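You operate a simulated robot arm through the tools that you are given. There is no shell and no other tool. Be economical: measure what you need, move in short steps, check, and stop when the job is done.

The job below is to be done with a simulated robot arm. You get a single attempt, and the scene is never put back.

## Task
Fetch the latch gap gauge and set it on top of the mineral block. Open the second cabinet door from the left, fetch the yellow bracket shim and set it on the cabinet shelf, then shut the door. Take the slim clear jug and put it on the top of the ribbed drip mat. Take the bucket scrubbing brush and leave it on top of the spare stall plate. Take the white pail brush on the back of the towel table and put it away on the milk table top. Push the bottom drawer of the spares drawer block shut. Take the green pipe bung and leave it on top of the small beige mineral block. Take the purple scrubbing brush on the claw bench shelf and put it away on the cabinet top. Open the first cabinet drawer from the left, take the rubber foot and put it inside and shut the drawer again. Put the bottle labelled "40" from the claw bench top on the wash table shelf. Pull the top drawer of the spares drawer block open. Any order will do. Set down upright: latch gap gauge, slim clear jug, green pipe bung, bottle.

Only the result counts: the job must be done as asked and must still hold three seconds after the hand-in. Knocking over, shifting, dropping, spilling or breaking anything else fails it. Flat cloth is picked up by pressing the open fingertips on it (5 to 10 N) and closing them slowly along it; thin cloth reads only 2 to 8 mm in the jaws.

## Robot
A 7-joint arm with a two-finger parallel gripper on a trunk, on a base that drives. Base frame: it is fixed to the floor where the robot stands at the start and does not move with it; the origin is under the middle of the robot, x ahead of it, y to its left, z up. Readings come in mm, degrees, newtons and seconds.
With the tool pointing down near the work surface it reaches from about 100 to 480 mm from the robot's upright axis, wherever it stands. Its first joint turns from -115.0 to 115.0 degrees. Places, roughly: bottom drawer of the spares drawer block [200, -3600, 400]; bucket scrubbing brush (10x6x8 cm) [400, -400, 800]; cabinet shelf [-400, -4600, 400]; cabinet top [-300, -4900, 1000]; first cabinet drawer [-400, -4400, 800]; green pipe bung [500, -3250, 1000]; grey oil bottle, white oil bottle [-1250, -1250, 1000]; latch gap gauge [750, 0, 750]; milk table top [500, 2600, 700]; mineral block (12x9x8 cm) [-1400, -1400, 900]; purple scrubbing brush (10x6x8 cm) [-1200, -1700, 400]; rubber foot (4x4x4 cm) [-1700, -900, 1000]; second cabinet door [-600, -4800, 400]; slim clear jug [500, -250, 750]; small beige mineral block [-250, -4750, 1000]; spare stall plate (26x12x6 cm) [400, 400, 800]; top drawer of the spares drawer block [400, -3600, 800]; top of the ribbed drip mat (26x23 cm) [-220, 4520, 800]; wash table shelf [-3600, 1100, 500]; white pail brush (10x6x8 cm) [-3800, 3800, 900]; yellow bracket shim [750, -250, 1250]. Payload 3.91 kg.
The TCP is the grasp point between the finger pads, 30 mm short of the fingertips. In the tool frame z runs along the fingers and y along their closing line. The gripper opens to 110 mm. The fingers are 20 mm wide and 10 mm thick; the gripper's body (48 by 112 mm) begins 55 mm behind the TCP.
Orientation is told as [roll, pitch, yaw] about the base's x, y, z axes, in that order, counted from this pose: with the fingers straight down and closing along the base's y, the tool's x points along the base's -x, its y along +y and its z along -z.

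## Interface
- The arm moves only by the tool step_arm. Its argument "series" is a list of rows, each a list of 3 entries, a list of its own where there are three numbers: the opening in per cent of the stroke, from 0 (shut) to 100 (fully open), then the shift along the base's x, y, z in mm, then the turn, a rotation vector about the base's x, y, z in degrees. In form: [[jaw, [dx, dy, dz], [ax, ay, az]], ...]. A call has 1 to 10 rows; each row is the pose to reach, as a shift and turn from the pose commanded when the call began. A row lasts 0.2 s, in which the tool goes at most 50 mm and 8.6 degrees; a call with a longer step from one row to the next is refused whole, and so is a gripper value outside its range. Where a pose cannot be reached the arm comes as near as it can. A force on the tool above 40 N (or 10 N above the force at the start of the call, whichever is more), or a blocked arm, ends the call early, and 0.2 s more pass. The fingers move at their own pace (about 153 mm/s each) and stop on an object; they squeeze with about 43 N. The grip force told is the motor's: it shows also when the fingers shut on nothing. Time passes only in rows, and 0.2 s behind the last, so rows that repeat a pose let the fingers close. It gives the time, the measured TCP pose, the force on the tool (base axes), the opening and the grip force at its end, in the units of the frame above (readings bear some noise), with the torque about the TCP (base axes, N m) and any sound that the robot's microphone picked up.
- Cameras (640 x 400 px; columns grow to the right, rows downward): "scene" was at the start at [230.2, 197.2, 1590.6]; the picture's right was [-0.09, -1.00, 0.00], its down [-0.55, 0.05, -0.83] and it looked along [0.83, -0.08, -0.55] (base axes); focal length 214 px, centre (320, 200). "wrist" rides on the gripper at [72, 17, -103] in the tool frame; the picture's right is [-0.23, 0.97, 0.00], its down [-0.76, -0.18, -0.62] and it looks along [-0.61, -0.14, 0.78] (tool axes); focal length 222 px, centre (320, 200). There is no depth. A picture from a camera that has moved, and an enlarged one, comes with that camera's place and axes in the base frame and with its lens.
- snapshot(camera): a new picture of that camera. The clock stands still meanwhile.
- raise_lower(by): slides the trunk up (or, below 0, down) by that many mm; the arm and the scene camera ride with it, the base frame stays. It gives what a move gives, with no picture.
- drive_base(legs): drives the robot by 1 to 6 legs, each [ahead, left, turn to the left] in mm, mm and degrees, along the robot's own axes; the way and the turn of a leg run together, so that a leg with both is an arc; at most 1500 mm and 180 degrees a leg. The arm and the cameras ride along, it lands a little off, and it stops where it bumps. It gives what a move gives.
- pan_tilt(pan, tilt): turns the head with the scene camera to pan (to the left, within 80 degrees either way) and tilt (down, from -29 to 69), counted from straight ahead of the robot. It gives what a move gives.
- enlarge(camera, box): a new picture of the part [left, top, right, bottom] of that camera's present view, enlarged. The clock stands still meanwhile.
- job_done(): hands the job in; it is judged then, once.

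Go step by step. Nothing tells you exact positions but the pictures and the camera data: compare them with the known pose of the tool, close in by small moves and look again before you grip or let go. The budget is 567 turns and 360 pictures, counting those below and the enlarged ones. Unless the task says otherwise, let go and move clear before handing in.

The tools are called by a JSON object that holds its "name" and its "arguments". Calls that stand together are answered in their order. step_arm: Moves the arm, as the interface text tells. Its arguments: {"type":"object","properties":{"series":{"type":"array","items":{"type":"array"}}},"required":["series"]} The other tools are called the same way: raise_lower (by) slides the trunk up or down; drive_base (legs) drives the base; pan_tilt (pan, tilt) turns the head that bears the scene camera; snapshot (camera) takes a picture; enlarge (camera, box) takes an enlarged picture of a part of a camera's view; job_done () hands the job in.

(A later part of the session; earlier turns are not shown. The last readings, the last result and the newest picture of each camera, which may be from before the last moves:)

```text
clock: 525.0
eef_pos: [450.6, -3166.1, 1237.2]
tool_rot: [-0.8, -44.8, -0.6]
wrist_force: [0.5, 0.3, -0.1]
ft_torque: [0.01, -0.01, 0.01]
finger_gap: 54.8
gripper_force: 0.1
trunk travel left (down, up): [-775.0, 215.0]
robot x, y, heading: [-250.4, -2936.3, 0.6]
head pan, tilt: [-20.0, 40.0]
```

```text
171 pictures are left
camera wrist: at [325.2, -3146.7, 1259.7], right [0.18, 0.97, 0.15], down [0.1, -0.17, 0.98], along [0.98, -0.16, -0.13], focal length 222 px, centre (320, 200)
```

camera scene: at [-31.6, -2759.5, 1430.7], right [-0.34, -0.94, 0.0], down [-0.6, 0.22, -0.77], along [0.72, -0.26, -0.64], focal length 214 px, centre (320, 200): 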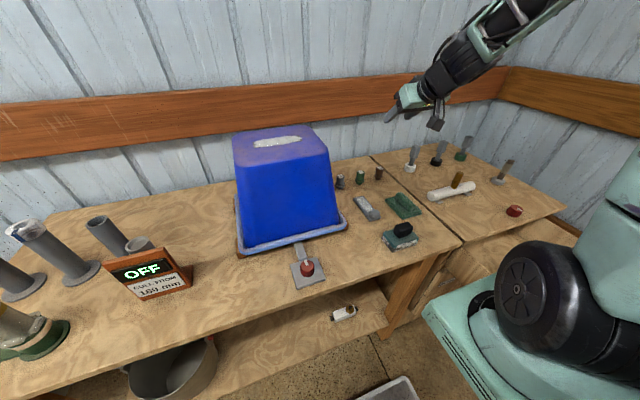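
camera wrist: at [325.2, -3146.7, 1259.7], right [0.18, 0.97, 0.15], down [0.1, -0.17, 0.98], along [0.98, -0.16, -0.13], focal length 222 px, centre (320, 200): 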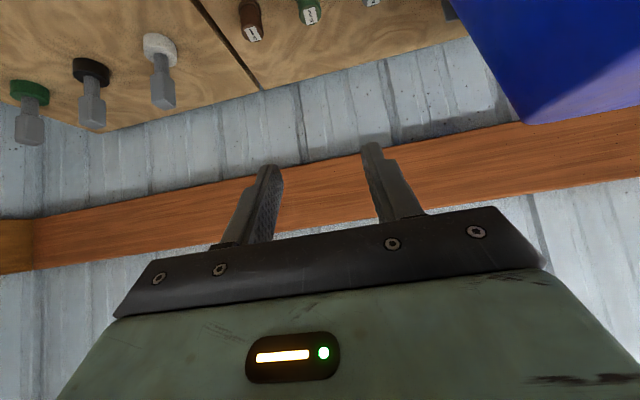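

{"name": "enlarge", "arguments": {"camera": "scene", "box": [310, 140, 450, 240]}}

{"name": "enlarge", "arguments": {"camera": "wrist", "box": [200, 0, 420, 120]}}

```text
4.00 times, centred on (380, 190) of scene
camera zoom: at [-31.6, -2759.5, 1430.7], right [-0.34, -0.94, 0.0], down [-0.6, 0.22, -0.77], along [0.72, -0.26, -0.64], focal length 858 px, centre (80, 240)
```

zoom: 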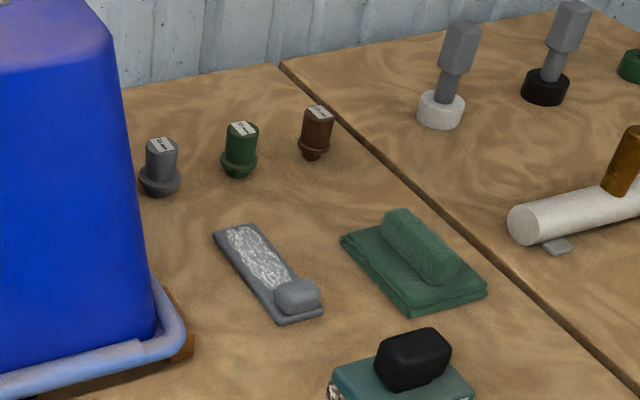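

```text
2.91 times, centred on (310, 60) of wrist
camera zoom: at [325.2, -3146.7, 1259.7], right [0.18, 0.97, 0.15], down [0.1, -0.17, 0.98], along [0.98, -0.16, -0.13], focal length 646 px, centre (349, 607)
```

zoom: 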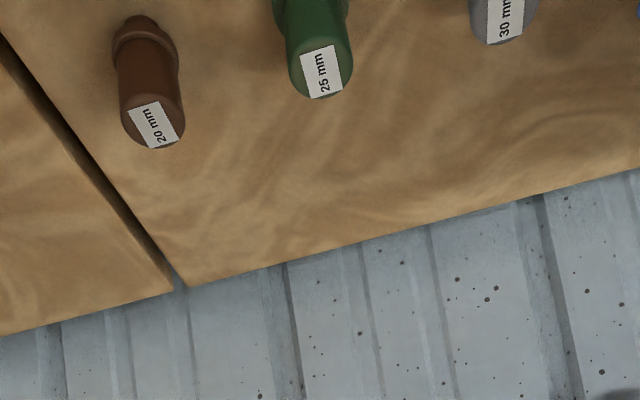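

{"name": "step_arm", "arguments": {"series": [[65, [35, 0, -40], [0, 0, 0]], [65, [70, -1, -80], [0, 0, 0]], [65, [105, -2, -115], [0, 0, 0]], [65, [140, -2, -150], [0, 0, 0]], [65, [155, -2, -190], [0, 0, 0]]]}}

{"name": "snapshot", "arguments": {"camera": "wrist"}}

```text
refused: row 1 steps farther than a row can; nothing moved
```

```text
168 pictures are left
camera wrist: at [325.2, -3146.7, 1259.7], right [0.18, 0.97, 0.15], down [0.1, -0.17, 0.98], along [0.98, -0.16, -0.13], focal length 222 px, centre (320, 200)
```

wrist: 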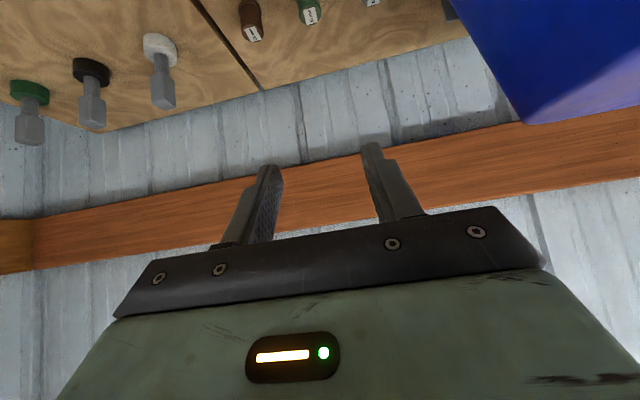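

{"name": "step_arm", "arguments": {"series": [[65, [32, 0, -35], [0, 0, 0]], [65, [64, -1, -70], [0, 0, 0]], [65, [96, -2, -105], [0, 0, 0]], [65, [128, -2, -140], [0, 0, 0]], [65, [150, -2, -180], [0, 0, 0]]]}}

{"name": "snapshot", "arguments": {"camera": "wrist"}}

```text
clock: 526.2
eef_pos: [601.3, -3168.5, 1059.1]
tool_rot: [-0.9, -44.9, -0.3]
wrist_force: [-1.3, -0.3, 0.5]
ft_torque: [0.03, -0.02, -0.02]
finger_gap: 71.4
gripper_force: 0.0
trunk travel left (down, up): [-775.0, 215.0]
robot x, y, heading: [-251.9, -2942.3, 0.4]
head pan, tilt: [-20.0, 40.0]
```

```text
167 pictures are left
camera wrist: at [475.7, -3149.5, 1080.3], right [0.18, 0.97, 0.15], down [0.1, -0.17, 0.98], along [0.98, -0.16, -0.13], focal length 222 px, centre (320, 200)
```

wrist: 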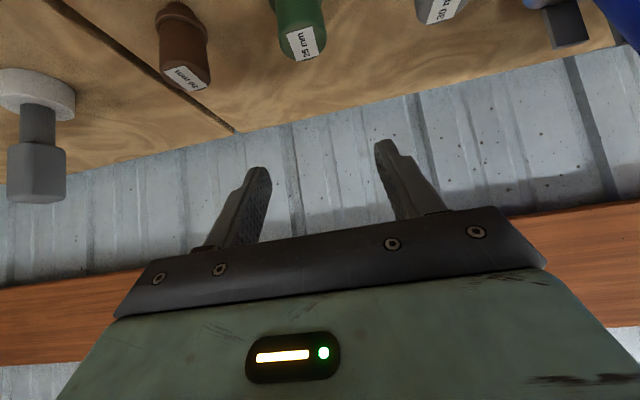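

{"name": "step_arm", "arguments": {"series": [[65, [3, 1, -40], [0, 0, 0]], [65, [5, 2, -80], [0, 0, 0]]]}}

{"name": "snapshot", "arguments": {"camera": "wrist"}}

```text
clock: 526.8
eef_pos: [604.5, -3165.9, 978.2]
tool_rot: [-0.9, -44.9, -0.5]
wrist_force: [-0.6, 0.0, -0.2]
ft_torque: [0.02, -0.01, 0.03]
finger_gap: 71.5
gripper_force: 0.1
trunk travel left (down, up): [-775.0, 215.0]
robot x, y, heading: [-250.4, -2935.4, 0.3]
head pan, tilt: [-20.0, 40.0]
```

```text
166 pictures are left
camera wrist: at [480.2, -3147.1, 1000.2], right [0.18, 0.97, 0.15], down [0.1, -0.17, 0.98], along [0.98, -0.16, -0.12], focal length 222 px, centre (320, 200)
```

wrist: 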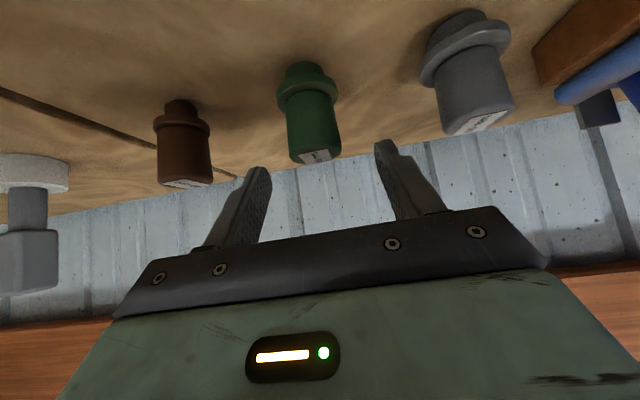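

{"name": "step_arm", "arguments": {"series": [[55, [0, 0, -12], [0, 0, 0]], [55, [0, 0, -24], [0, 0, 0]], [55, [0, 0, -33], [0, 0, 0]], [40, [0, 0, -33], [0, 0, 0]], [25, [0, 0, -33], [0, 0, 0]], [10, [0, 0, -33], [0, 0, 0]], [10, [0, 0, -33], [0, 0, 0]]]}}

{"name": "snapshot", "arguments": {"camera": "wrist"}}

```text
clock: 528.4
eef_pos: [605.0, -3165.4, 944.8]
tool_rot: [-0.8, -44.9, -0.5]
wrist_force: [-0.3, -0.3, 0.2]
ft_torque: [0.0, 0.03, 0.01]
finger_gap: 34.8
gripper_force: 43.1
trunk travel left (down, up): [-775.0, 215.0]
robot x, y, heading: [-256.7, -2935.5, 0.3]
head pan, tilt: [-20.0, 40.0]
```

```text
165 pictures are left
camera wrist: at [480.2, -3147.2, 967.0], right [0.18, 0.97, 0.15], down [0.1, -0.17, 0.98], along [0.98, -0.16, -0.13], focal length 222 px, centre (320, 200)
```

wrist: 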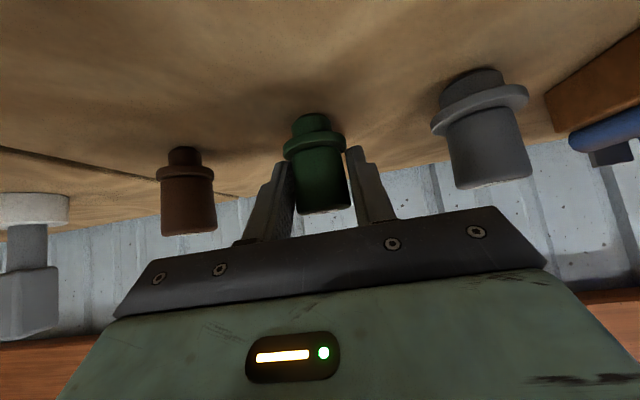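

{"name": "step_arm", "arguments": {"series": [[0, [0, 0, 3], [0, 0, 0]], [0, [0, 0, 8], [0, 0, 0]], [0, [0, 0, 16], [0, 0, 0]], [0, [0, 0, 30], [0, 0, 0]], [0, [0, 0, 55], [0, 0, 0]], [0, [0, 0, 85], [0, 0, 0]], [0, [-20, 0, 120], [0, 0, 0]], [0, [-45, 0, 150], [0, 0, 0]]]}}

{"name": "snapshot", "arguments": {"camera": "wrist"}}

```text
clock: 530.2
eef_pos: [559.9, -3164.1, 1095.7]
tool_rot: [-0.9, -44.6, -0.4]
wrist_force: [0.8, -0.4, -0.8]
ft_torque: [-0.01, 0.0, -0.02]
finger_gap: 34.0
gripper_force: 42.9
trunk travel left (down, up): [-775.0, 215.0]
robot x, y, heading: [-250.3, -2934.9, 0.4]
head pan, tilt: [-20.0, 40.0]
```

```text
164 pictures are left
camera wrist: at [435.4, -3145.6, 1116.7], right [0.18, 0.97, 0.15], down [0.1, -0.17, 0.98], along [0.98, -0.16, -0.13], focal length 222 px, centre (320, 200)
```

wrist: 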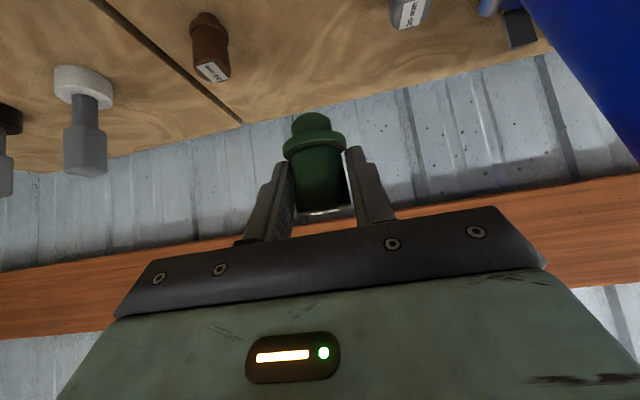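

{"name": "raise_lower", "arguments": {"by": 200}}

{"name": "drive_base", "arguments": {"legs": [[-770, 0, 0], [0, -1400, 0], [0, -170, 0]]}}

{"name": "pan_tilt", "arguments": {"pan": -15, "tilt": 40}}

{"name": "snapshot", "arguments": {"camera": "scene"}}

{"name": "snapshot", "arguments": {"camera": "wrist"}}

```text
clock: 532.4
eef_pos: [559.9, -3165.1, 1294.0]
tool_rot: [-0.8, -44.8, -0.5]
wrist_force: [-0.5, 0.7, -1.0]
ft_torque: [0.0, -0.01, 0.01]
finger_gap: 34.1
gripper_force: 43.0
trunk travel left (down, up): [-975.0, 15.0]
robot x, y, heading: [-255.9, -2938.4, 0.3]
head pan, tilt: [-20.0, 40.0]
```

```text
clock: 544.2
eef_pos: [-212.1, -4743.2, 1294.9]
tool_rot: [-0.9, -44.8, -0.7]
wrist_force: [0.3, 0.1, 0.6]
ft_torque: [-0.03, 0.02, 0.0]
finger_gap: 30.9
gripper_force: 42.6
trunk travel left (down, up): [-975.0, 15.0]
robot x, y, heading: [-1024.5, -4512.6, 0.2]
head pan, tilt: [-20.0, 40.0]
```

```text
clock: 544.9
eef_pos: [-213.2, -4742.0, 1294.9]
tool_rot: [-0.8, -44.8, -0.7]
wrist_force: [0.2, -0.7, -0.1]
ft_torque: [-0.01, -0.01, 0.02]
finger_gap: 31.2
gripper_force: 43.0
trunk travel left (down, up): [-975.0, 15.0]
robot x, y, heading: [-1023.8, -4514.4, 0.0]
head pan, tilt: [-15.0, 40.0]
```

```text
163 pictures are left
camera scene: at [-801.4, -4329.7, 1630.6], right [-0.26, -0.97, 0.0], down [-0.62, 0.17, -0.77], along [0.74, -0.2, -0.64], focal length 214 px, centre (320, 200)
```

scene: 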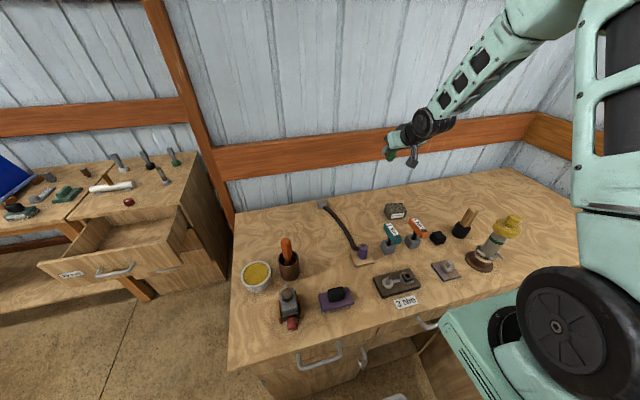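

```text
162 pictures are left
camera wrist: at [-338.0, -4724.2, 1316.8], right [0.18, 0.97, 0.15], down [0.1, -0.17, 0.98], along [0.98, -0.16, -0.13], focal length 222 px, centre (320, 200)
```

wrist: 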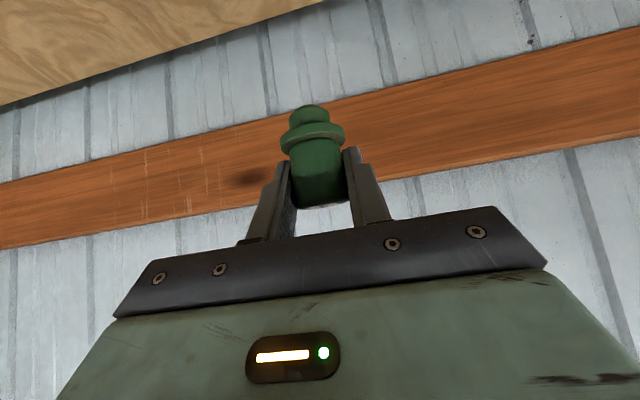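

{"name": "enlarge", "arguments": {"camera": "scene", "box": [330, 180, 530, 310]}}

```text
3.08 times, centred on (430, 245) of scene
camera zoom: at [-801.4, -4329.7, 1630.6], right [-0.26, -0.97, 0.0], down [-0.62, 0.17, -0.77], along [0.74, -0.2, -0.64], focal length 660 px, centre (-18, 62)
```

zoom: 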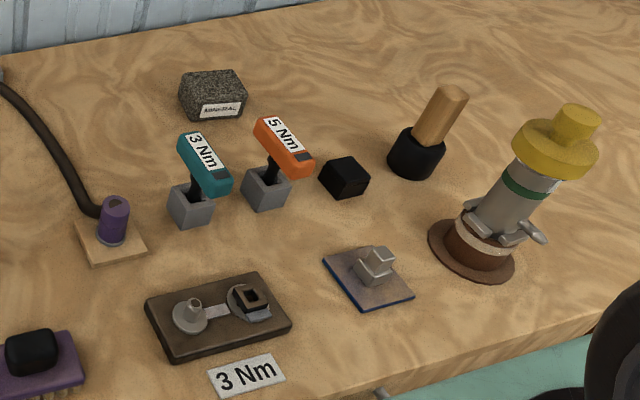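

{"name": "drive_base", "arguments": {"legs": [[0, -97, 0]]}}

{"name": "raise_lower", "arguments": {"by": -170}}

{"name": "snapshot", "arguments": {"camera": "wrist"}}

{"name": "snapshot", "arguments": {"camera": "scene"}}

```text
clock: 546.0
eef_pos: [-213.5, -4838.8, 1294.9]
tool_rot: [-0.9, -44.7, -0.6]
wrist_force: [0.3, -0.2, -0.5]
ft_torque: [-0.01, 0.0, 0.01]
finger_gap: 30.8
gripper_force: 42.7
trunk travel left (down, up): [-975.0, 15.0]
robot x, y, heading: [-1022.9, -4610.7, 0.1]
head pan, tilt: [-15.0, 40.0]
```

```text
clock: 547.9
eef_pos: [-212.7, -4839.1, 1125.0]
tool_rot: [-0.8, -44.8, -0.6]
wrist_force: [-0.7, -0.5, 0.1]
ft_torque: [0.02, -0.03, -0.04]
finger_gap: 31.2
gripper_force: 43.1
trunk travel left (down, up): [-805.0, 185.0]
robot x, y, heading: [-1021.2, -4611.2, 0.3]
head pan, tilt: [-15.0, 40.0]
```

```text
160 pictures are left
camera wrist: at [-337.6, -4820.5, 1146.8], right [0.18, 0.97, 0.15], down [0.1, -0.17, 0.98], along [0.98, -0.16, -0.13], focal length 222 px, centre (320, 200)
```

wrist: 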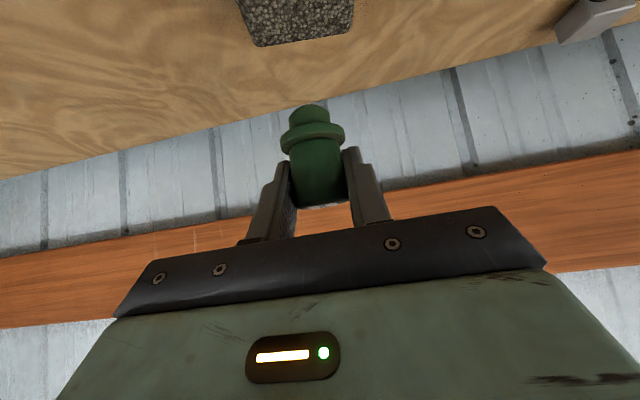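

```text
159 pictures are left
camera scene: at [-801.3, -4426.2, 1460.7], right [-0.26, -0.97, 0.0], down [-0.62, 0.16, -0.77], along [0.74, -0.2, -0.64], focal length 214 px, centre (320, 200)
```

scene: 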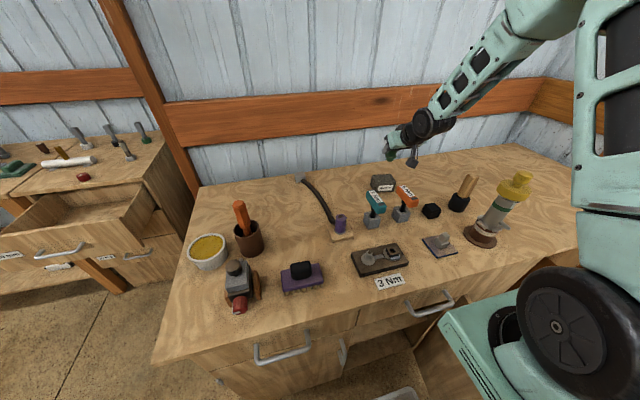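

{"name": "step_arm", "arguments": {"series": [[0, [4, 2, -30], [0, 0, 0]], [0, [5, 2, -50], [0, 0, 0]]]}}

{"name": "snapshot", "arguments": {"camera": "wrist"}}

{"name": "enlarge", "arguments": {"camera": "scene", "box": [330, 110, 470, 230]}}

```text
clock: 548.5
eef_pos: [-207.6, -4838.7, 1075.4]
tool_rot: [-0.8, -44.8, -0.5]
wrist_force: [-0.3, 0.7, -0.3]
ft_torque: [0.03, 0.01, -0.03]
finger_gap: 30.8
gripper_force: 42.6
trunk travel left (down, up): [-805.0, 185.0]
robot x, y, heading: [-1024.3, -4610.3, 0.1]
head pan, tilt: [-15.0, 40.0]
```

```text
158 pictures are left
camera wrist: at [-332.5, -4818.7, 1096.7], right [0.18, 0.97, 0.15], down [0.1, -0.17, 0.98], along [0.98, -0.16, -0.13], focal length 222 px, centre (320, 200)
```

wrist: 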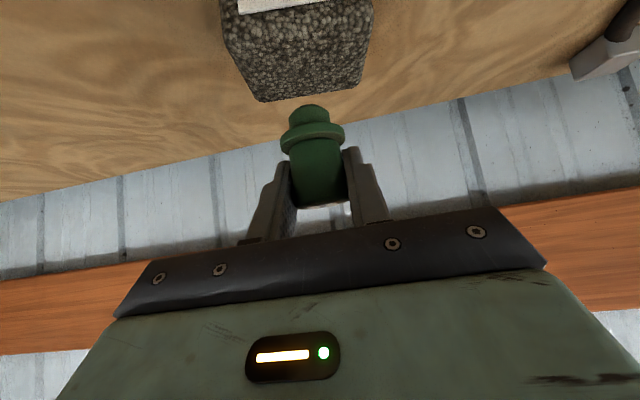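

```text
3.33 times, centred on (400, 170) of scene
camera zoom: at [-801.6, -4426.2, 1460.7], right [-0.26, -0.97, 0.0], down [-0.62, 0.16, -0.77], along [0.74, -0.2, -0.64], focal length 715 px, centre (53, 300)
```

zoom: 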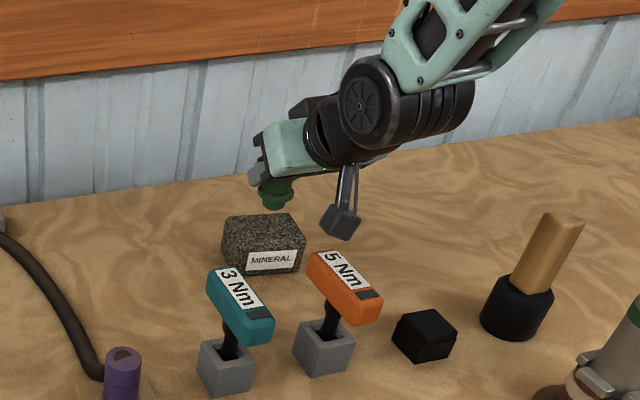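

{"name": "step_arm", "arguments": {"series": [[0, [2, 2, 5], [0, 0, -8]], [0, [4, 4, 5], [0, 0, -16]], [0, [5, 5, 5], [0, 0, -24]], [0, [5, 5, 0], [0, 0, -26]]]}}

{"name": "snapshot", "arguments": {"camera": "wrist"}}

{"name": "enlarge", "arguments": {"camera": "scene", "box": [330, 110, 470, 230]}}

```text
clock: 549.5
eef_pos: [-203.8, -4831.9, 1075.8]
tool_rot: [-0.7, -44.7, -26.8]
wrist_force: [0.8, -0.7, -0.4]
ft_torque: [0.02, 0.0, 0.01]
finger_gap: 31.0
gripper_force: 43.2
trunk travel left (down, up): [-805.0, 185.0]
robot x, y, heading: [-1031.1, -4605.9, 0.1]
head pan, tilt: [-15.0, 40.0]
```

```text
156 pictures are left
camera wrist: at [-306.2, -4761.2, 1097.0], right [0.59, 0.79, 0.15], down [0.01, -0.2, 0.98], along [0.81, -0.58, -0.13], focal length 222 px, centre (320, 200)
```

wrist: 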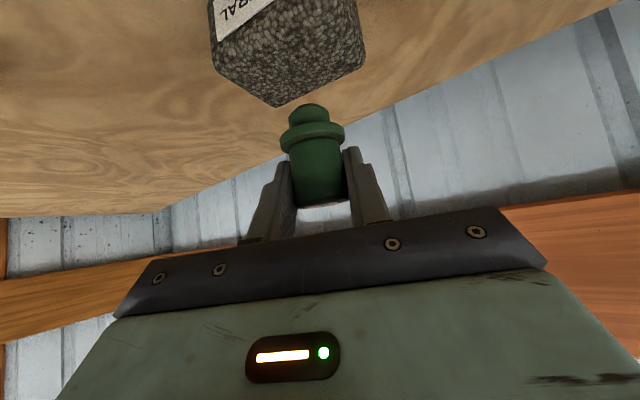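

```text
3.33 times, centred on (400, 170) of scene
camera zoom: at [-801.4, -4426.3, 1460.7], right [-0.26, -0.97, 0.0], down [-0.62, 0.16, -0.77], along [0.74, -0.2, -0.64], focal length 715 px, centre (53, 300)
```

zoom: 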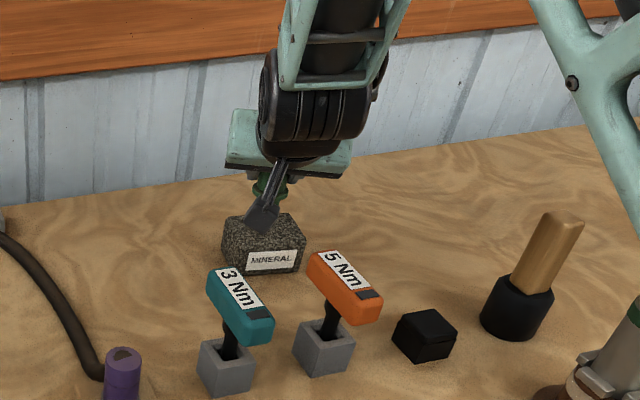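

{"name": "step_arm", "arguments": {"series": [[0, [-2, -1, -10], [0, 0, 0]], [0, [-2, -1, -16], [0, 0, 0]], [0, [-2, -1, -20], [0, 0, 0]], [0, [-2, -1, -24], [0, 0, 0]], [0, [-2, -1, -28], [0, 0, 0]], [0, [-2, -1, -32], [0, 0, 0]], [0, [-2, -1, -36], [0, 0, 0]], [0, [-2, -1, -40], [0, 0, 0]]]}}

{"name": "snapshot", "arguments": {"camera": "wrist"}}

```text
clock: 551.1
eef_pos: [-200.5, -4833.7, 1047.2]
tool_rot: [-0.4, -45.9, -27.0]
wrist_force: [0.2, -0.4, 14.1]
ft_torque: [-0.06, -0.14, 0.01]
finger_gap: 30.8
gripper_force: 42.8
trunk travel left (down, up): [-805.0, 185.0]
robot x, y, heading: [-1026.4, -4609.8, 0.4]
head pan, tilt: [-15.0, 40.0]
stopped in row 8: the force on the tool passed its limit (the readings are from after the stop); the commanded pose is now the measured one
```

```text
154 pictures are left
camera wrist: at [-304.6, -4763.6, 1066.4], right [0.59, 0.79, 0.16], down [-0.01, -0.19, 0.98], along [0.81, -0.58, -0.11], focal length 222 px, centre (320, 200)
```

wrist: 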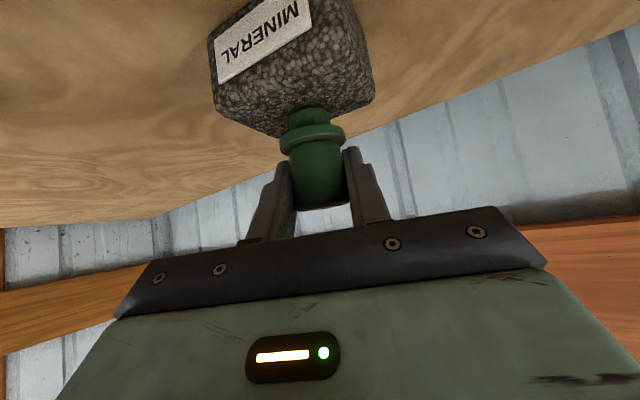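

{"name": "step_arm", "arguments": {"series": [[32, [0, 0, 0], [0, 0, 0]], [38, [0, 0, 0], [0, 0, 0]], [48, [0, 0, 0], [0, 0, 0]], [58, [0, 0, 0], [0, 0, 0]], [58, [-9, 5, 10], [0, 0, 0]], [58, [-25, 13, 28], [0, 0, 0]], [58, [-45, 23, 55], [0, 0, 0]], [58, [-60, 30, 90], [0, 0, 0]], [58, [-70, 35, 125], [0, 0, 0]]]}}

{"name": "snapshot", "arguments": {"camera": "wrist"}}

{"name": "enlarge", "arguments": {"camera": "scene", "box": [330, 110, 470, 230]}}

```text
clock: 553.1
eef_pos: [-271.3, -4799.7, 1169.6]
tool_rot: [-0.6, -45.5, -26.8]
wrist_force: [1.3, -0.3, 0.2]
ft_torque: [0.02, 0.01, -0.03]
finger_gap: 63.8
gripper_force: 0.0
trunk travel left (down, up): [-805.0, 185.0]
robot x, y, heading: [-1023.2, -4608.4, 0.5]
head pan, tilt: [-15.0, 40.0]
```

```text
153 pictures are left
camera wrist: at [-375.7, -4728.2, 1189.7], right [0.59, 0.79, 0.16], down [0.0, -0.19, 0.98], along [0.81, -0.58, -0.11], focal length 222 px, centre (320, 200)
```

wrist: 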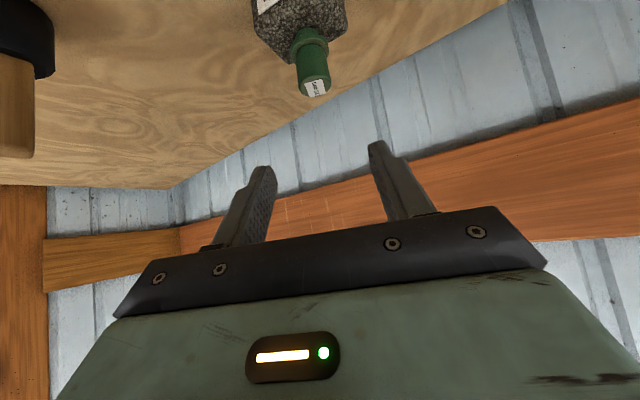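

```text
3.33 times, centred on (400, 170) of scene
camera zoom: at [-800.9, -4426.3, 1460.5], right [-0.26, -0.97, 0.0], down [-0.62, 0.16, -0.77], along [0.74, -0.2, -0.64], focal length 715 px, centre (53, 300)
```

zoom: 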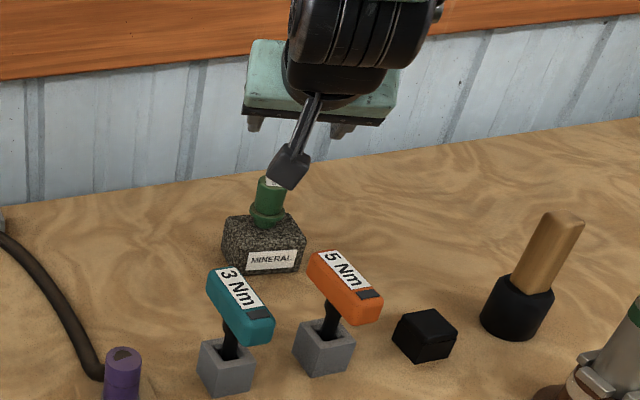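

{"name": "drive_base", "arguments": {"legs": [[-600, 0, 0], [0, 445, 0]]}}

{"name": "step_arm", "arguments": {"series": [[50, [0, -4, 0], [0, 0, 8.5]], [50, [0, -8, 0], [0, 0, 17]], [50, [0, -12, 0], [0, 0, 25.5]], [50, [0, -16, 0], [0, 0, 26.8]]]}}

{"name": "step_arm", "arguments": {"series": [[50, [0, 0, 0], [0, -8.5, 0]], [50, [0, 0, 0], [0, -17, 0]], [50, [0, 0, 0], [0, -25.5, 0]], [50, [0, 0, 0], [0, -34, 0]], [50, [0, 0, 0], [0, -42.5, 0]], [50, [0, 0, 0], [0, -44.8, 0]]]}}

{"name": "step_arm", "arguments": {"series": [[50, [0, 0, 0], [8.5, 0, 0]], [50, [0, 0, 0], [17, 0, 0]], [50, [0, 0, 0], [25.5, 0, 0]], [50, [0, 0, 0], [34, 0, 0]], [50, [0, 0, 0], [42.5, 0, 0]], [50, [0, 0, 0], [51, 0, 0]], [50, [0, 0, 0], [59.5, 0, 0]], [50, [0, 0, 0], [68, 0, 0]], [50, [0, 0, 0], [76.5, 0, 0]], [50, [0, 0, 0], [85, 0, 0]]]}}

{"name": "raise_lower", "arguments": {"by": -320}}

{"name": "snapshot", "arguments": {"camera": "wrist"}}

```text
clock: 558.8
eef_pos: [-869.3, -4350.2, 1169.6]
tool_rot: [-0.6, -45.5, -26.6]
wrist_force: [-0.7, -0.7, 0.5]
ft_torque: [0.01, 0.0, 0.01]
finger_gap: 63.7
gripper_force: 0.0
trunk travel left (down, up): [-805.0, 185.0]
robot x, y, heading: [-1622.4, -4160.2, 0.8]
head pan, tilt: [-15.0, 40.0]
```

```text
clock: 559.8
eef_pos: [-868.1, -4366.6, 1170.3]
tool_rot: [-0.6, -45.6, 0.4]
wrist_force: [-0.4, -0.1, 1.2]
ft_torque: [-0.03, -0.04, -0.05]
finger_gap: 55.1
gripper_force: 0.2
trunk travel left (down, up): [-805.0, 185.0]
robot x, y, heading: [-1621.7, -4161.8, 0.4]
head pan, tilt: [-15.0, 40.0]
```

```text
clock: 561.2
eef_pos: [-868.6, -4365.4, 1170.4]
tool_rot: [-162.0, -89.6, 161.6]
wrist_force: [-0.7, 0.9, -0.2]
ft_torque: [0.0, 0.01, -0.01]
finger_gap: 55.1
gripper_force: 0.0
trunk travel left (down, up): [-805.0, 185.0]
robot x, y, heading: [-1619.9, -4163.8, 0.6]
head pan, tilt: [-15.0, 40.0]
```

```text
clock: 563.4
eef_pos: [-868.8, -4365.6, 1170.2]
tool_rot: [89.6, -4.9, -90.3]
wrist_force: [0.5, 0.3, -0.2]
ft_torque: [-0.02, 0.04, -0.02]
finger_gap: 54.7
gripper_force: 0.0
trunk travel left (down, up): [-805.0, 185.0]
robot x, y, heading: [-1621.3, -4165.8, 0.4]
head pan, tilt: [-15.0, 40.0]
```

```text
clock: 566.6
eef_pos: [-868.3, -4366.1, 851.0]
tool_rot: [89.7, -5.0, -90.3]
wrist_force: [-0.5, -0.3, -0.2]
ft_torque: [-0.02, 0.0, 0.0]
finger_gap: 55.3
gripper_force: 0.2
trunk travel left (down, up): [-485.0, 505.0]
robot x, y, heading: [-1620.7, -4166.7, 0.4]
head pan, tilt: [-15.0, 40.0]
```

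```text
151 pictures are left
camera wrist: at [-971.8, -4292.7, 860.6], right [0.01, -0.14, 0.99], down [-0.63, -0.77, -0.1], along [0.78, -0.62, -0.09], focal length 222 px, centre (320, 200)
```

wrist: 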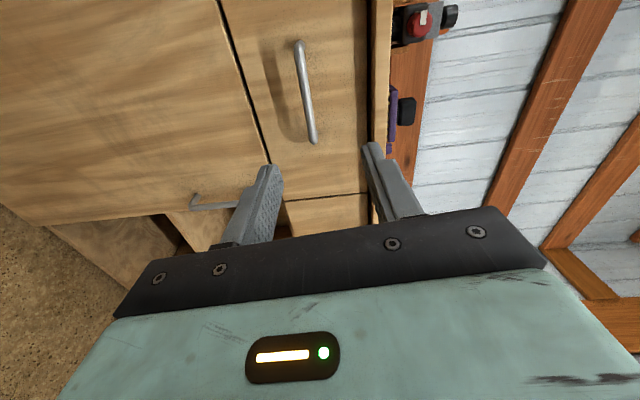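

{"name": "step_arm", "arguments": {"series": [[50, [40, -3, -8], [4.5, 0, 0]], [50, [80, -6, -16], [4.5, 0, 0]], [50, [120, -9, -24], [4.5, 0, 0]], [50, [160, -9, -24], [4.5, 0, 0]], [50, [190, -9, -24], [4.5, 0, 0]]]}}

{"name": "snapshot", "arguments": {"camera": "wrist"}}

```text
clock: 567.8
eef_pos: [-677.3, -4375.5, 827.2]
tool_rot: [89.6, -0.6, -90.3]
wrist_force: [0.3, 0.4, 0.0]
ft_torque: [0.01, 0.04, 0.01]
finger_gap: 55.2
gripper_force: 0.1
trunk travel left (down, up): [-485.0, 505.0]
robot x, y, heading: [-1619.4, -4162.0, 0.3]
head pan, tilt: [-15.0, 40.0]
```

```text
150 pictures are left
camera wrist: at [-781.0, -4304.2, 843.1], right [0.01, -0.22, 0.98], down [-0.63, -0.76, -0.17], along [0.78, -0.61, -0.14], focal length 222 px, centre (320, 200)
```

wrist: 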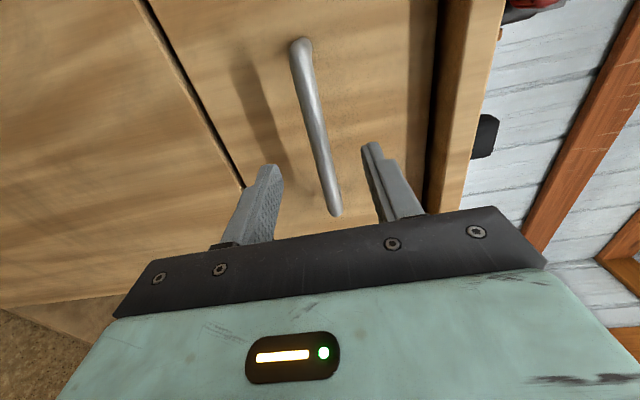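

{"name": "step_arm", "arguments": {"series": [[50, [35, 0, 0], [0, 0, 0]], [50, [50, 0, 0], [0, 0, 0]], [30, [50, 0, 0], [0, 0, 0]], [15, [50, 0, 0], [0, 0, 0]], [0, [50, 0, 0], [0, 0, 0]], [0, [50, 0, 0], [0, 0, 0]], [0, [50, 0, 0], [0, 0, 0]]]}}

{"name": "snapshot", "arguments": {"camera": "wrist"}}

```text
clock: 569.4
eef_pos: [-627.3, -4376.0, 826.9]
tool_rot: [89.6, -0.7, -90.3]
wrist_force: [3.3, 0.1, 3.0]
ft_torque: [0.65, 0.02, -0.12]
finger_gap: 13.8
gripper_force: 44.8
trunk travel left (down, up): [-485.0, 505.0]
robot x, y, heading: [-1619.8, -4167.5, 0.4]
head pan, tilt: [-15.0, 40.0]
```

```text
149 pictures are left
camera wrist: at [-731.1, -4302.7, 843.4], right [0.01, -0.22, 0.98], down [-0.63, -0.76, -0.17], along [0.78, -0.61, -0.14], focal length 222 px, centre (320, 200)
```

wrist: 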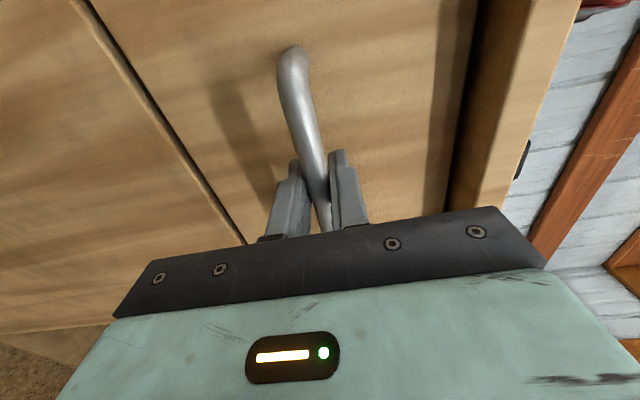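

{"name": "step_arm", "arguments": {"series": [[0, [-15, 0, 0], [0, 0, 0]], [0, [-35, 0, 0], [0, 0, 0]], [0, [-55, 0, 0], [0, 0, 0]], [0, [-75, 0, 0], [0, 0, 0]], [0, [-95, 0, 0], [0, 0, 0]], [0, [-115, 0, 0], [0, 0, 0]], [0, [-135, 0, 0], [0, 0, 0]], [0, [-155, 0, 0], [0, 0, 0]], [0, [-175, 0, 0], [0, 0, 0]], [0, [-195, 0, 0], [0, 0, 0]]]}}

{"name": "snapshot", "arguments": {"camera": "scene"}}

```text
clock: 571.6
eef_pos: [-823.6, -4374.8, 827.0]
tool_rot: [89.6, -0.6, -90.4]
wrist_force: [1.0, 0.7, 12.0]
ft_torque: [0.66, 0.01, 0.23]
finger_gap: 13.6
gripper_force: 44.8
trunk travel left (down, up): [-485.0, 505.0]
robot x, y, heading: [-1622.6, -4163.6, 0.6]
head pan, tilt: [-15.0, 40.0]
```

```text
148 pictures are left
camera scene: at [-1399.6, -3978.9, 1140.8], right [-0.25, -0.97, 0.0], down [-0.62, 0.16, -0.77], along [0.74, -0.19, -0.64], focal length 214 px, centre (320, 200)
```

scene: 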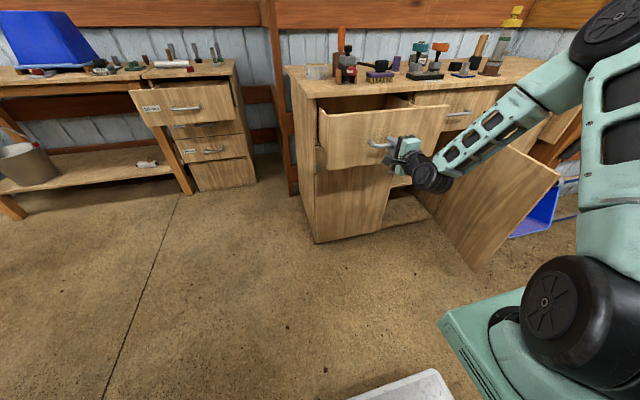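

{"name": "step_arm", "arguments": {"series": [[25, [0, 0, 0], [0, 0, 0]], [45, [0, 0, 0], [0, 0, 0]], [45, [-30, 0, 0], [0, 0, 0]], [45, [-70, 0, 0], [0, 0, 0]]]}}

{"name": "drive_base", "arguments": {"legs": [[-150, 0, 0]]}}

{"name": "step_arm", "arguments": {"series": [[50, [0, 0, 20], [-8.5, 0, 0]], [50, [0, 0, 40], [-17, 0, 0]], [50, [0, 0, 60], [-25.5, 0, 0]], [50, [0, 0, 80], [-34, 0, 0]], [50, [0, 0, 100], [-42.5, 0, 0]], [50, [0, 0, 100], [-51, 0, 0]], [50, [0, 0, 100], [-59.5, 0, 0]], [50, [0, 0, 100], [-68, 0, 0]], [50, [0, 0, 100], [-76.5, 0, 0]], [50, [0, 0, 100], [-85, 0, 0]]]}}

{"name": "step_arm", "arguments": {"series": [[50, [0, 0, 10], [-4.5, 0, 0]], [50, [0, 0, 20], [-4.5, 8.5, 0]], [50, [0, 0, 40], [-4.5, 17, 0]], [50, [0, 0, 70], [-4.5, 25.5, 0]], [50, [0, 0, 100], [-4.5, 34, 0]], [50, [0, 0, 130], [-4.5, 42.5, 0]], [50, [0, 0, 160], [-4.5, 45, 0]]]}}

{"name": "pan_tilt", "arguments": {"pan": 78, "tilt": 20}}

{"name": "snapshot", "arguments": {"camera": "scene"}}

```text
clock: 572.6
eef_pos: [-893.8, -4374.9, 827.2]
tool_rot: [89.6, -0.7, -90.3]
wrist_force: [-0.8, -0.8, -0.6]
ft_torque: [-0.02, 0.0, -0.02]
finger_gap: 49.6
gripper_force: 0.2
trunk travel left (down, up): [-485.0, 505.0]
robot x, y, heading: [-1624.1, -4165.6, 0.5]
head pan, tilt: [-15.0, 40.0]
```

```text
clock: 574.0
eef_pos: [-1042.9, -4376.7, 826.4]
tool_rot: [89.5, -0.5, -90.4]
wrist_force: [-0.1, 0.9, 0.6]
ft_torque: [-0.01, 0.03, 0.0]
finger_gap: 49.5
gripper_force: 0.0
trunk travel left (down, up): [-485.0, 505.0]
robot x, y, heading: [-1772.6, -4164.8, 0.2]
head pan, tilt: [-15.0, 40.0]
```

```text
clock: 576.2
eef_pos: [-1043.1, -4378.0, 927.5]
tool_rot: [93.3, -85.8, -93.9]
wrist_force: [0.0, 1.1, -0.4]
ft_torque: [0.01, 0.02, 0.02]
finger_gap: 54.9
gripper_force: 0.0
trunk travel left (down, up): [-485.0, 505.0]
robot x, y, heading: [-1771.3, -4161.5, 0.4]
head pan, tilt: [-15.0, 40.0]
```

```text
clock: 577.8
eef_pos: [-1037.9, -4365.0, 1083.0]
tool_rot: [10.6, -48.4, -11.2]
wrist_force: [-1.9, -4.2, -2.5]
ft_torque: [0.1, -0.25, 0.31]
finger_gap: 54.8
gripper_force: 0.0
out of reach, approached as far as the arm can: row 5, 6, 7
trunk travel left (down, up): [-485.0, 505.0]
robot x, y, heading: [-1771.8, -4166.7, 0.4]
head pan, tilt: [-15.0, 40.0]
```

```text
clock: 579.5
eef_pos: [-1036.3, -4360.3, 1083.3]
tool_rot: [10.8, -48.6, -10.9]
wrist_force: [-0.2, 0.2, 0.4]
ft_torque: [0.02, -0.05, 0.01]
finger_gap: 54.9
gripper_force: 0.1
trunk travel left (down, up): [-485.0, 505.0]
robot x, y, heading: [-1774.7, -4165.8, 0.3]
head pan, tilt: [78.0, 20.0]
```

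```text
147 pictures are left
camera scene: at [-1613.8, -3867.5, 1172.0], right [0.98, -0.2, 0.0], down [-0.07, -0.34, -0.94], along [0.19, 0.92, -0.34], focal length 214 px, centre (320, 200)
```

scene: 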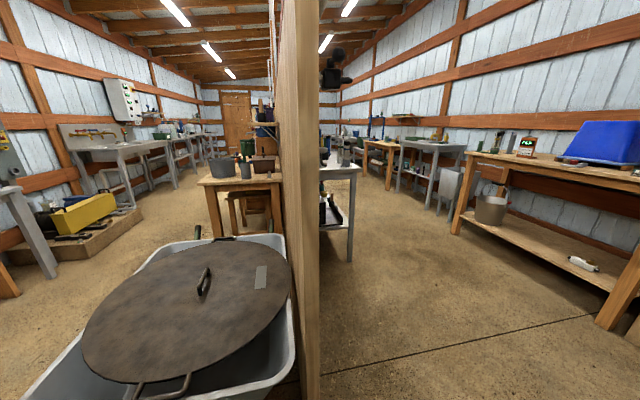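

{"name": "raise_lower", "arguments": {"by": 250}}

{"name": "drive_base", "arguments": {"legs": [[-1050, 0, 0], [0, 1400, 0], [0, 1400, 0], [0, 690, 0]]}}

{"name": "pan_tilt", "arguments": {"pan": -20, "tilt": 25}}

{"name": "snapshot", "arguments": {"camera": "scene"}}

```text
clock: 582.0
eef_pos: [-1043.6, -4373.8, 1326.0]
tool_rot: [-1.2, -47.0, -0.3]
wrist_force: [0.3, 0.1, 1.5]
ft_torque: [0.0, -0.04, -0.01]
finger_gap: 55.2
gripper_force: 0.1
trunk travel left (down, up): [-735.0, 255.0]
robot x, y, heading: [-1771.4, -4164.1, 0.4]
head pan, tilt: [78.0, 20.0]
```

```text
clock: 603.9
eef_pos: [-2099.3, -917.7, 1327.5]
tool_rot: [-1.2, -47.0, -1.0]
wrist_force: [0.2, -0.8, 0.2]
ft_torque: [0.0, -0.02, 0.0]
finger_gap: 54.8
gripper_force: 0.0
trunk travel left (down, up): [-735.0, 255.0]
robot x, y, heading: [-2826.5, -702.0, -0.4]
head pan, tilt: [78.0, 20.0]
```

```text
clock: 605.6
eef_pos: [-2098.3, -917.1, 1328.6]
tool_rot: [-1.2, -47.0, -0.9]
wrist_force: [-0.5, 0.0, -0.1]
ft_torque: [0.02, 0.01, 0.01]
finger_gap: 54.9
gripper_force: 0.0
trunk travel left (down, up): [-735.0, 255.0]
robot x, y, heading: [-2826.3, -699.8, -0.1]
head pan, tilt: [-20.0, 25.0]
```

```text
146 pictures are left
camera scene: at [-2597.5, -527.0, 1414.0], right [-0.34, -0.94, 0.0], down [-0.4, 0.15, -0.91], along [0.85, -0.31, -0.42], focal length 214 px, centre (320, 200)
```

scene: 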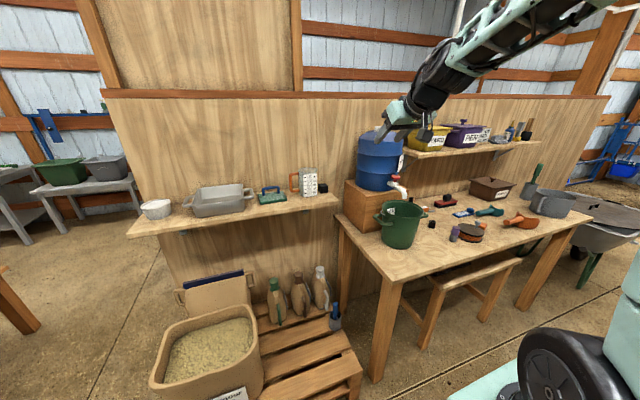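

{"name": "drive_base", "arguments": {"legs": [[335, 20, 0]]}}

{"name": "raise_lower", "arguments": {"by": -110}}

{"name": "step_arm", "arguments": {"series": [[70, [0, 5, 0], [0, 2, 0]], [70, [10, 10, -20], [1, 2, 0]]]}}

{"name": "snapshot", "arguments": {"camera": "wrist"}}

{"name": "snapshot", "arguments": {"camera": "scene"}}

```text
clock: 607.9
eef_pos: [-1759.9, -895.0, 1328.5]
tool_rot: [-1.2, -46.9, -0.8]
wrist_force: [-0.3, 0.2, -0.2]
ft_torque: [0.0, -0.01, -0.01]
finger_gap: 54.8
gripper_force: 0.1
trunk travel left (down, up): [-735.0, 255.0]
robot x, y, heading: [-2489.0, -682.3, -0.0]
head pan, tilt: [-20.0, 25.0]
```

```text
clock: 609.3
eef_pos: [-1759.0, -897.3, 1217.3]
tool_rot: [-1.2, -47.0, -0.9]
wrist_force: [0.4, -1.0, -0.6]
ft_torque: [0.01, -0.01, -0.02]
finger_gap: 55.1
gripper_force: 0.1
trunk travel left (down, up): [-625.0, 365.0]
robot x, y, heading: [-2488.8, -682.8, -0.2]
head pan, tilt: [-20.0, 25.0]
```

```text
clock: 609.9
eef_pos: [-1750.5, -885.6, 1198.1]
tool_rot: [0.2, -45.0, -1.8]
wrist_force: [-0.7, 0.4, -0.2]
ft_torque: [0.0, 0.01, -0.05]
finger_gap: 76.9
gripper_force: 0.1
trunk travel left (down, up): [-625.0, 365.0]
robot x, y, heading: [-2488.5, -680.5, -0.1]
head pan, tilt: [-20.0, 25.0]
```

```text
145 pictures are left
camera wrist: at [-1875.4, -866.9, 1219.3], right [0.19, 0.97, 0.16], down [0.09, -0.18, 0.98], along [0.98, -0.17, -0.12], focal length 222 px, centre (320, 200)
```

wrist: 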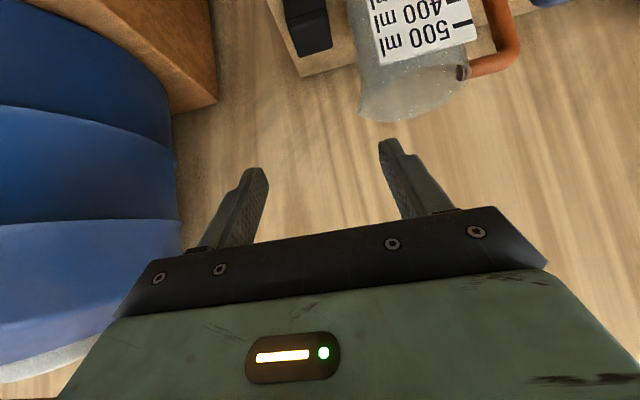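

```text
144 pictures are left
camera scene: at [-2260.1, -507.2, 1304.0], right [-0.34, -0.94, 0.0], down [-0.4, 0.14, -0.91], along [0.85, -0.31, -0.42], focal length 214 px, centre (320, 200)
```

scene: 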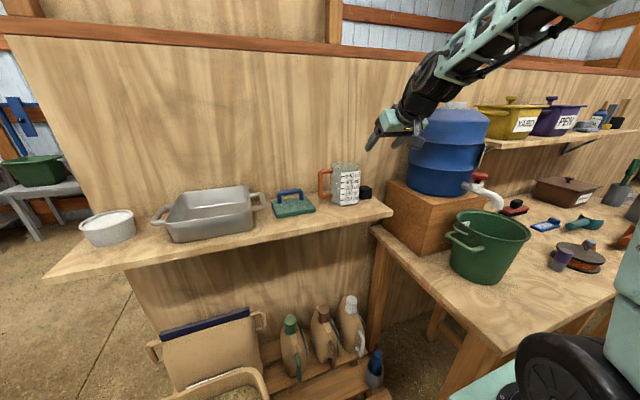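

{"name": "step_arm", "arguments": {"series": [[50, [27, -2, -35], [0, 0, 0]], [50, [54, -4, -70], [0, 0, 0]], [50, [79, -4, -100], [0, 0, 0]]]}}

{"name": "snapshot", "arguments": {"camera": "wrist"}}

{"name": "enlarge", "arguments": {"camera": "scene", "box": [300, 110, 440, 240]}}

```text
clock: 610.7
eef_pos: [-1672.1, -891.1, 1099.2]
tool_rot: [0.1, -45.1, -1.7]
wrist_force: [-0.4, -0.1, 0.6]
ft_torque: [-0.01, 0.01, 0.03]
finger_gap: 54.7
gripper_force: 0.0
trunk travel left (down, up): [-625.0, 365.0]
robot x, y, heading: [-2489.4, -681.3, 0.3]
head pan, tilt: [-20.0, 25.0]
```

```text
143 pictures are left
camera wrist: at [-1796.7, -871.8, 1120.4], right [0.19, 0.97, 0.16], down [0.09, -0.18, 0.98], along [0.98, -0.17, -0.12], focal length 222 px, centre (320, 200)
```

wrist: 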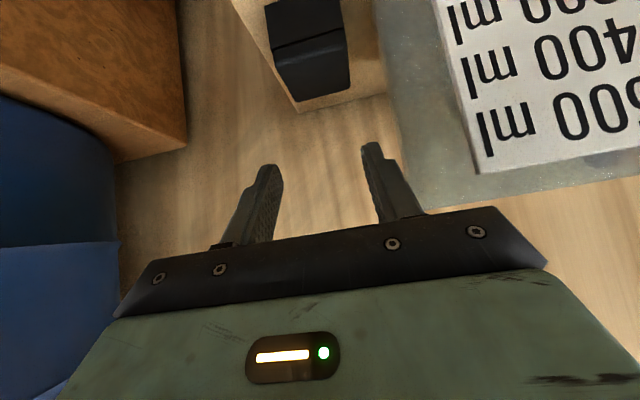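

```text
3.08 times, centred on (370, 175) of scene
camera zoom: at [-2260.4, -507.3, 1304.1], right [-0.34, -0.94, 0.0], down [-0.4, 0.14, -0.91], along [0.85, -0.31, -0.42], focal length 660 px, centre (166, 277)
```

zoom: 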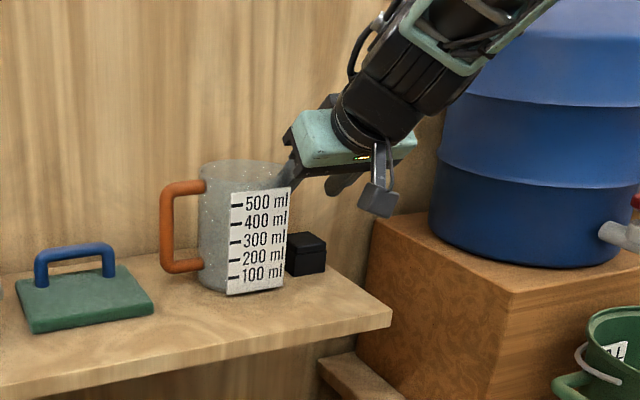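

{"name": "step_arm", "arguments": {"series": [[50, [2, 0, -5], [0, 0, 6]], [50, [3, 0, -10], [0, 0, 12]], [50, [3, 0, -30], [0, 0, 12]]]}}

{"name": "snapshot", "arguments": {"camera": "wrist"}}

```text
clock: 611.5
eef_pos: [-1667.7, -890.1, 1068.3]
tool_rot: [0.2, -45.0, 10.3]
wrist_force: [0.0, 0.8, 0.7]
ft_torque: [0.0, -0.03, 0.02]
finger_gap: 55.1
gripper_force: 0.1
trunk travel left (down, up): [-625.0, 365.0]
robot x, y, heading: [-2488.3, -681.7, 0.1]
head pan, tilt: [-20.0, 25.0]
```

```text
141 pictures are left
camera wrist: at [-1793.9, -897.3, 1089.4], right [-0.02, 0.99, 0.16], down [0.13, -0.16, 0.98], along [0.99, 0.04, -0.12], focal length 222 px, centre (320, 200)
```

wrist: 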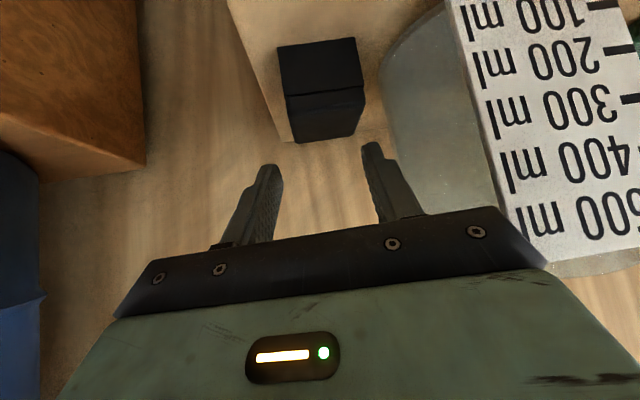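

{"name": "step_arm", "arguments": {"series": [[47, [-7, 3, -12], [0, 0, 0]], [47, [-12, 5, -24], [0, 0, 0]], [47, [-12, 5, -36], [0, 0, 0]]]}}

{"name": "snapshot", "arguments": {"camera": "wrist"}}

```text
clock: 612.3
eef_pos: [-1679.5, -885.4, 1032.9]
tool_rot: [0.2, -45.0, 10.2]
wrist_force: [-0.2, 0.0, -0.3]
ft_torque: [-0.01, -0.01, 0.04]
finger_gap: 51.5
gripper_force: 0.0
trunk travel left (down, up): [-625.0, 365.0]
robot x, y, heading: [-2488.0, -678.2, -0.2]
head pan, tilt: [-20.0, 25.0]
```

```text
140 pictures are left
camera wrist: at [-1806.3, -892.2, 1053.1], right [-0.02, 0.99, 0.16], down [0.13, -0.16, 0.98], along [0.99, 0.04, -0.12], focal length 222 px, centre (320, 200)
```

wrist: 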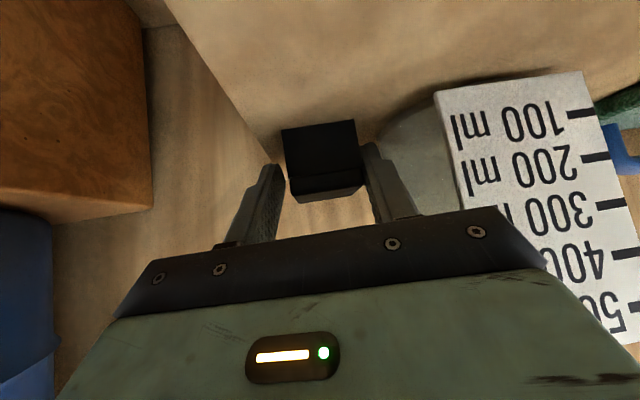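

Cube lies between the fingers with the jug clear; I close gently and lift.

{"name": "step_arm", "arguments": {"series": [[42, [0, 0, 0], [0, 0, 0]], [38, [0, 0, 0], [0, 0, 0]], [30, [0, 0, 0], [0, 0, 0]], [20, [0, 0, 0], [0, 0, 0]], [20, [0, 0, 0], [0, 0, 0]], [10, [0, 0, 3], [0, 0, 0]], [10, [0, 0, 8], [0, 0, 0]], [10, [-2, 0, 16], [0, 0, 0]], [10, [-6, 0, 30], [0, 0, 0]]]}}

{"name": "snapshot", "arguments": {"camera": "wrist"}}

```text
clock: 614.3
eef_pos: [-1686.2, -885.3, 1062.1]
tool_rot: [0.2, -45.1, 10.3]
wrist_force: [0.8, -0.6, -0.3]
ft_torque: [-0.01, 0.02, -0.01]
finger_gap: 38.4
gripper_force: 42.9
trunk travel left (down, up): [-625.0, 365.0]
robot x, y, heading: [-2490.8, -680.4, -0.2]
head pan, tilt: [-20.0, 25.0]
```

```text
139 pictures are left
camera wrist: at [-1812.8, -891.9, 1083.2], right [-0.02, 0.99, 0.16], down [0.13, -0.16, 0.98], along [0.99, 0.04, -0.12], focal length 222 px, centre (320, 200)
```

wrist: 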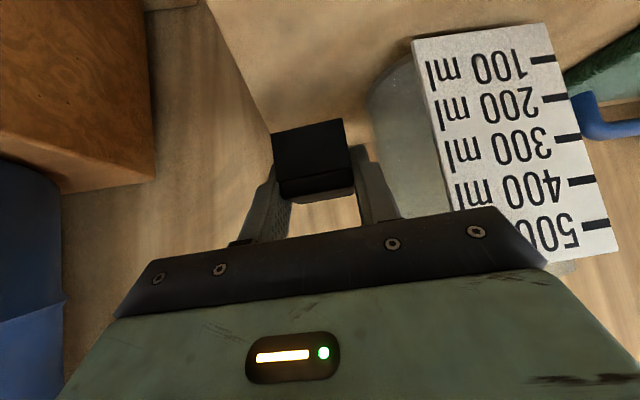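

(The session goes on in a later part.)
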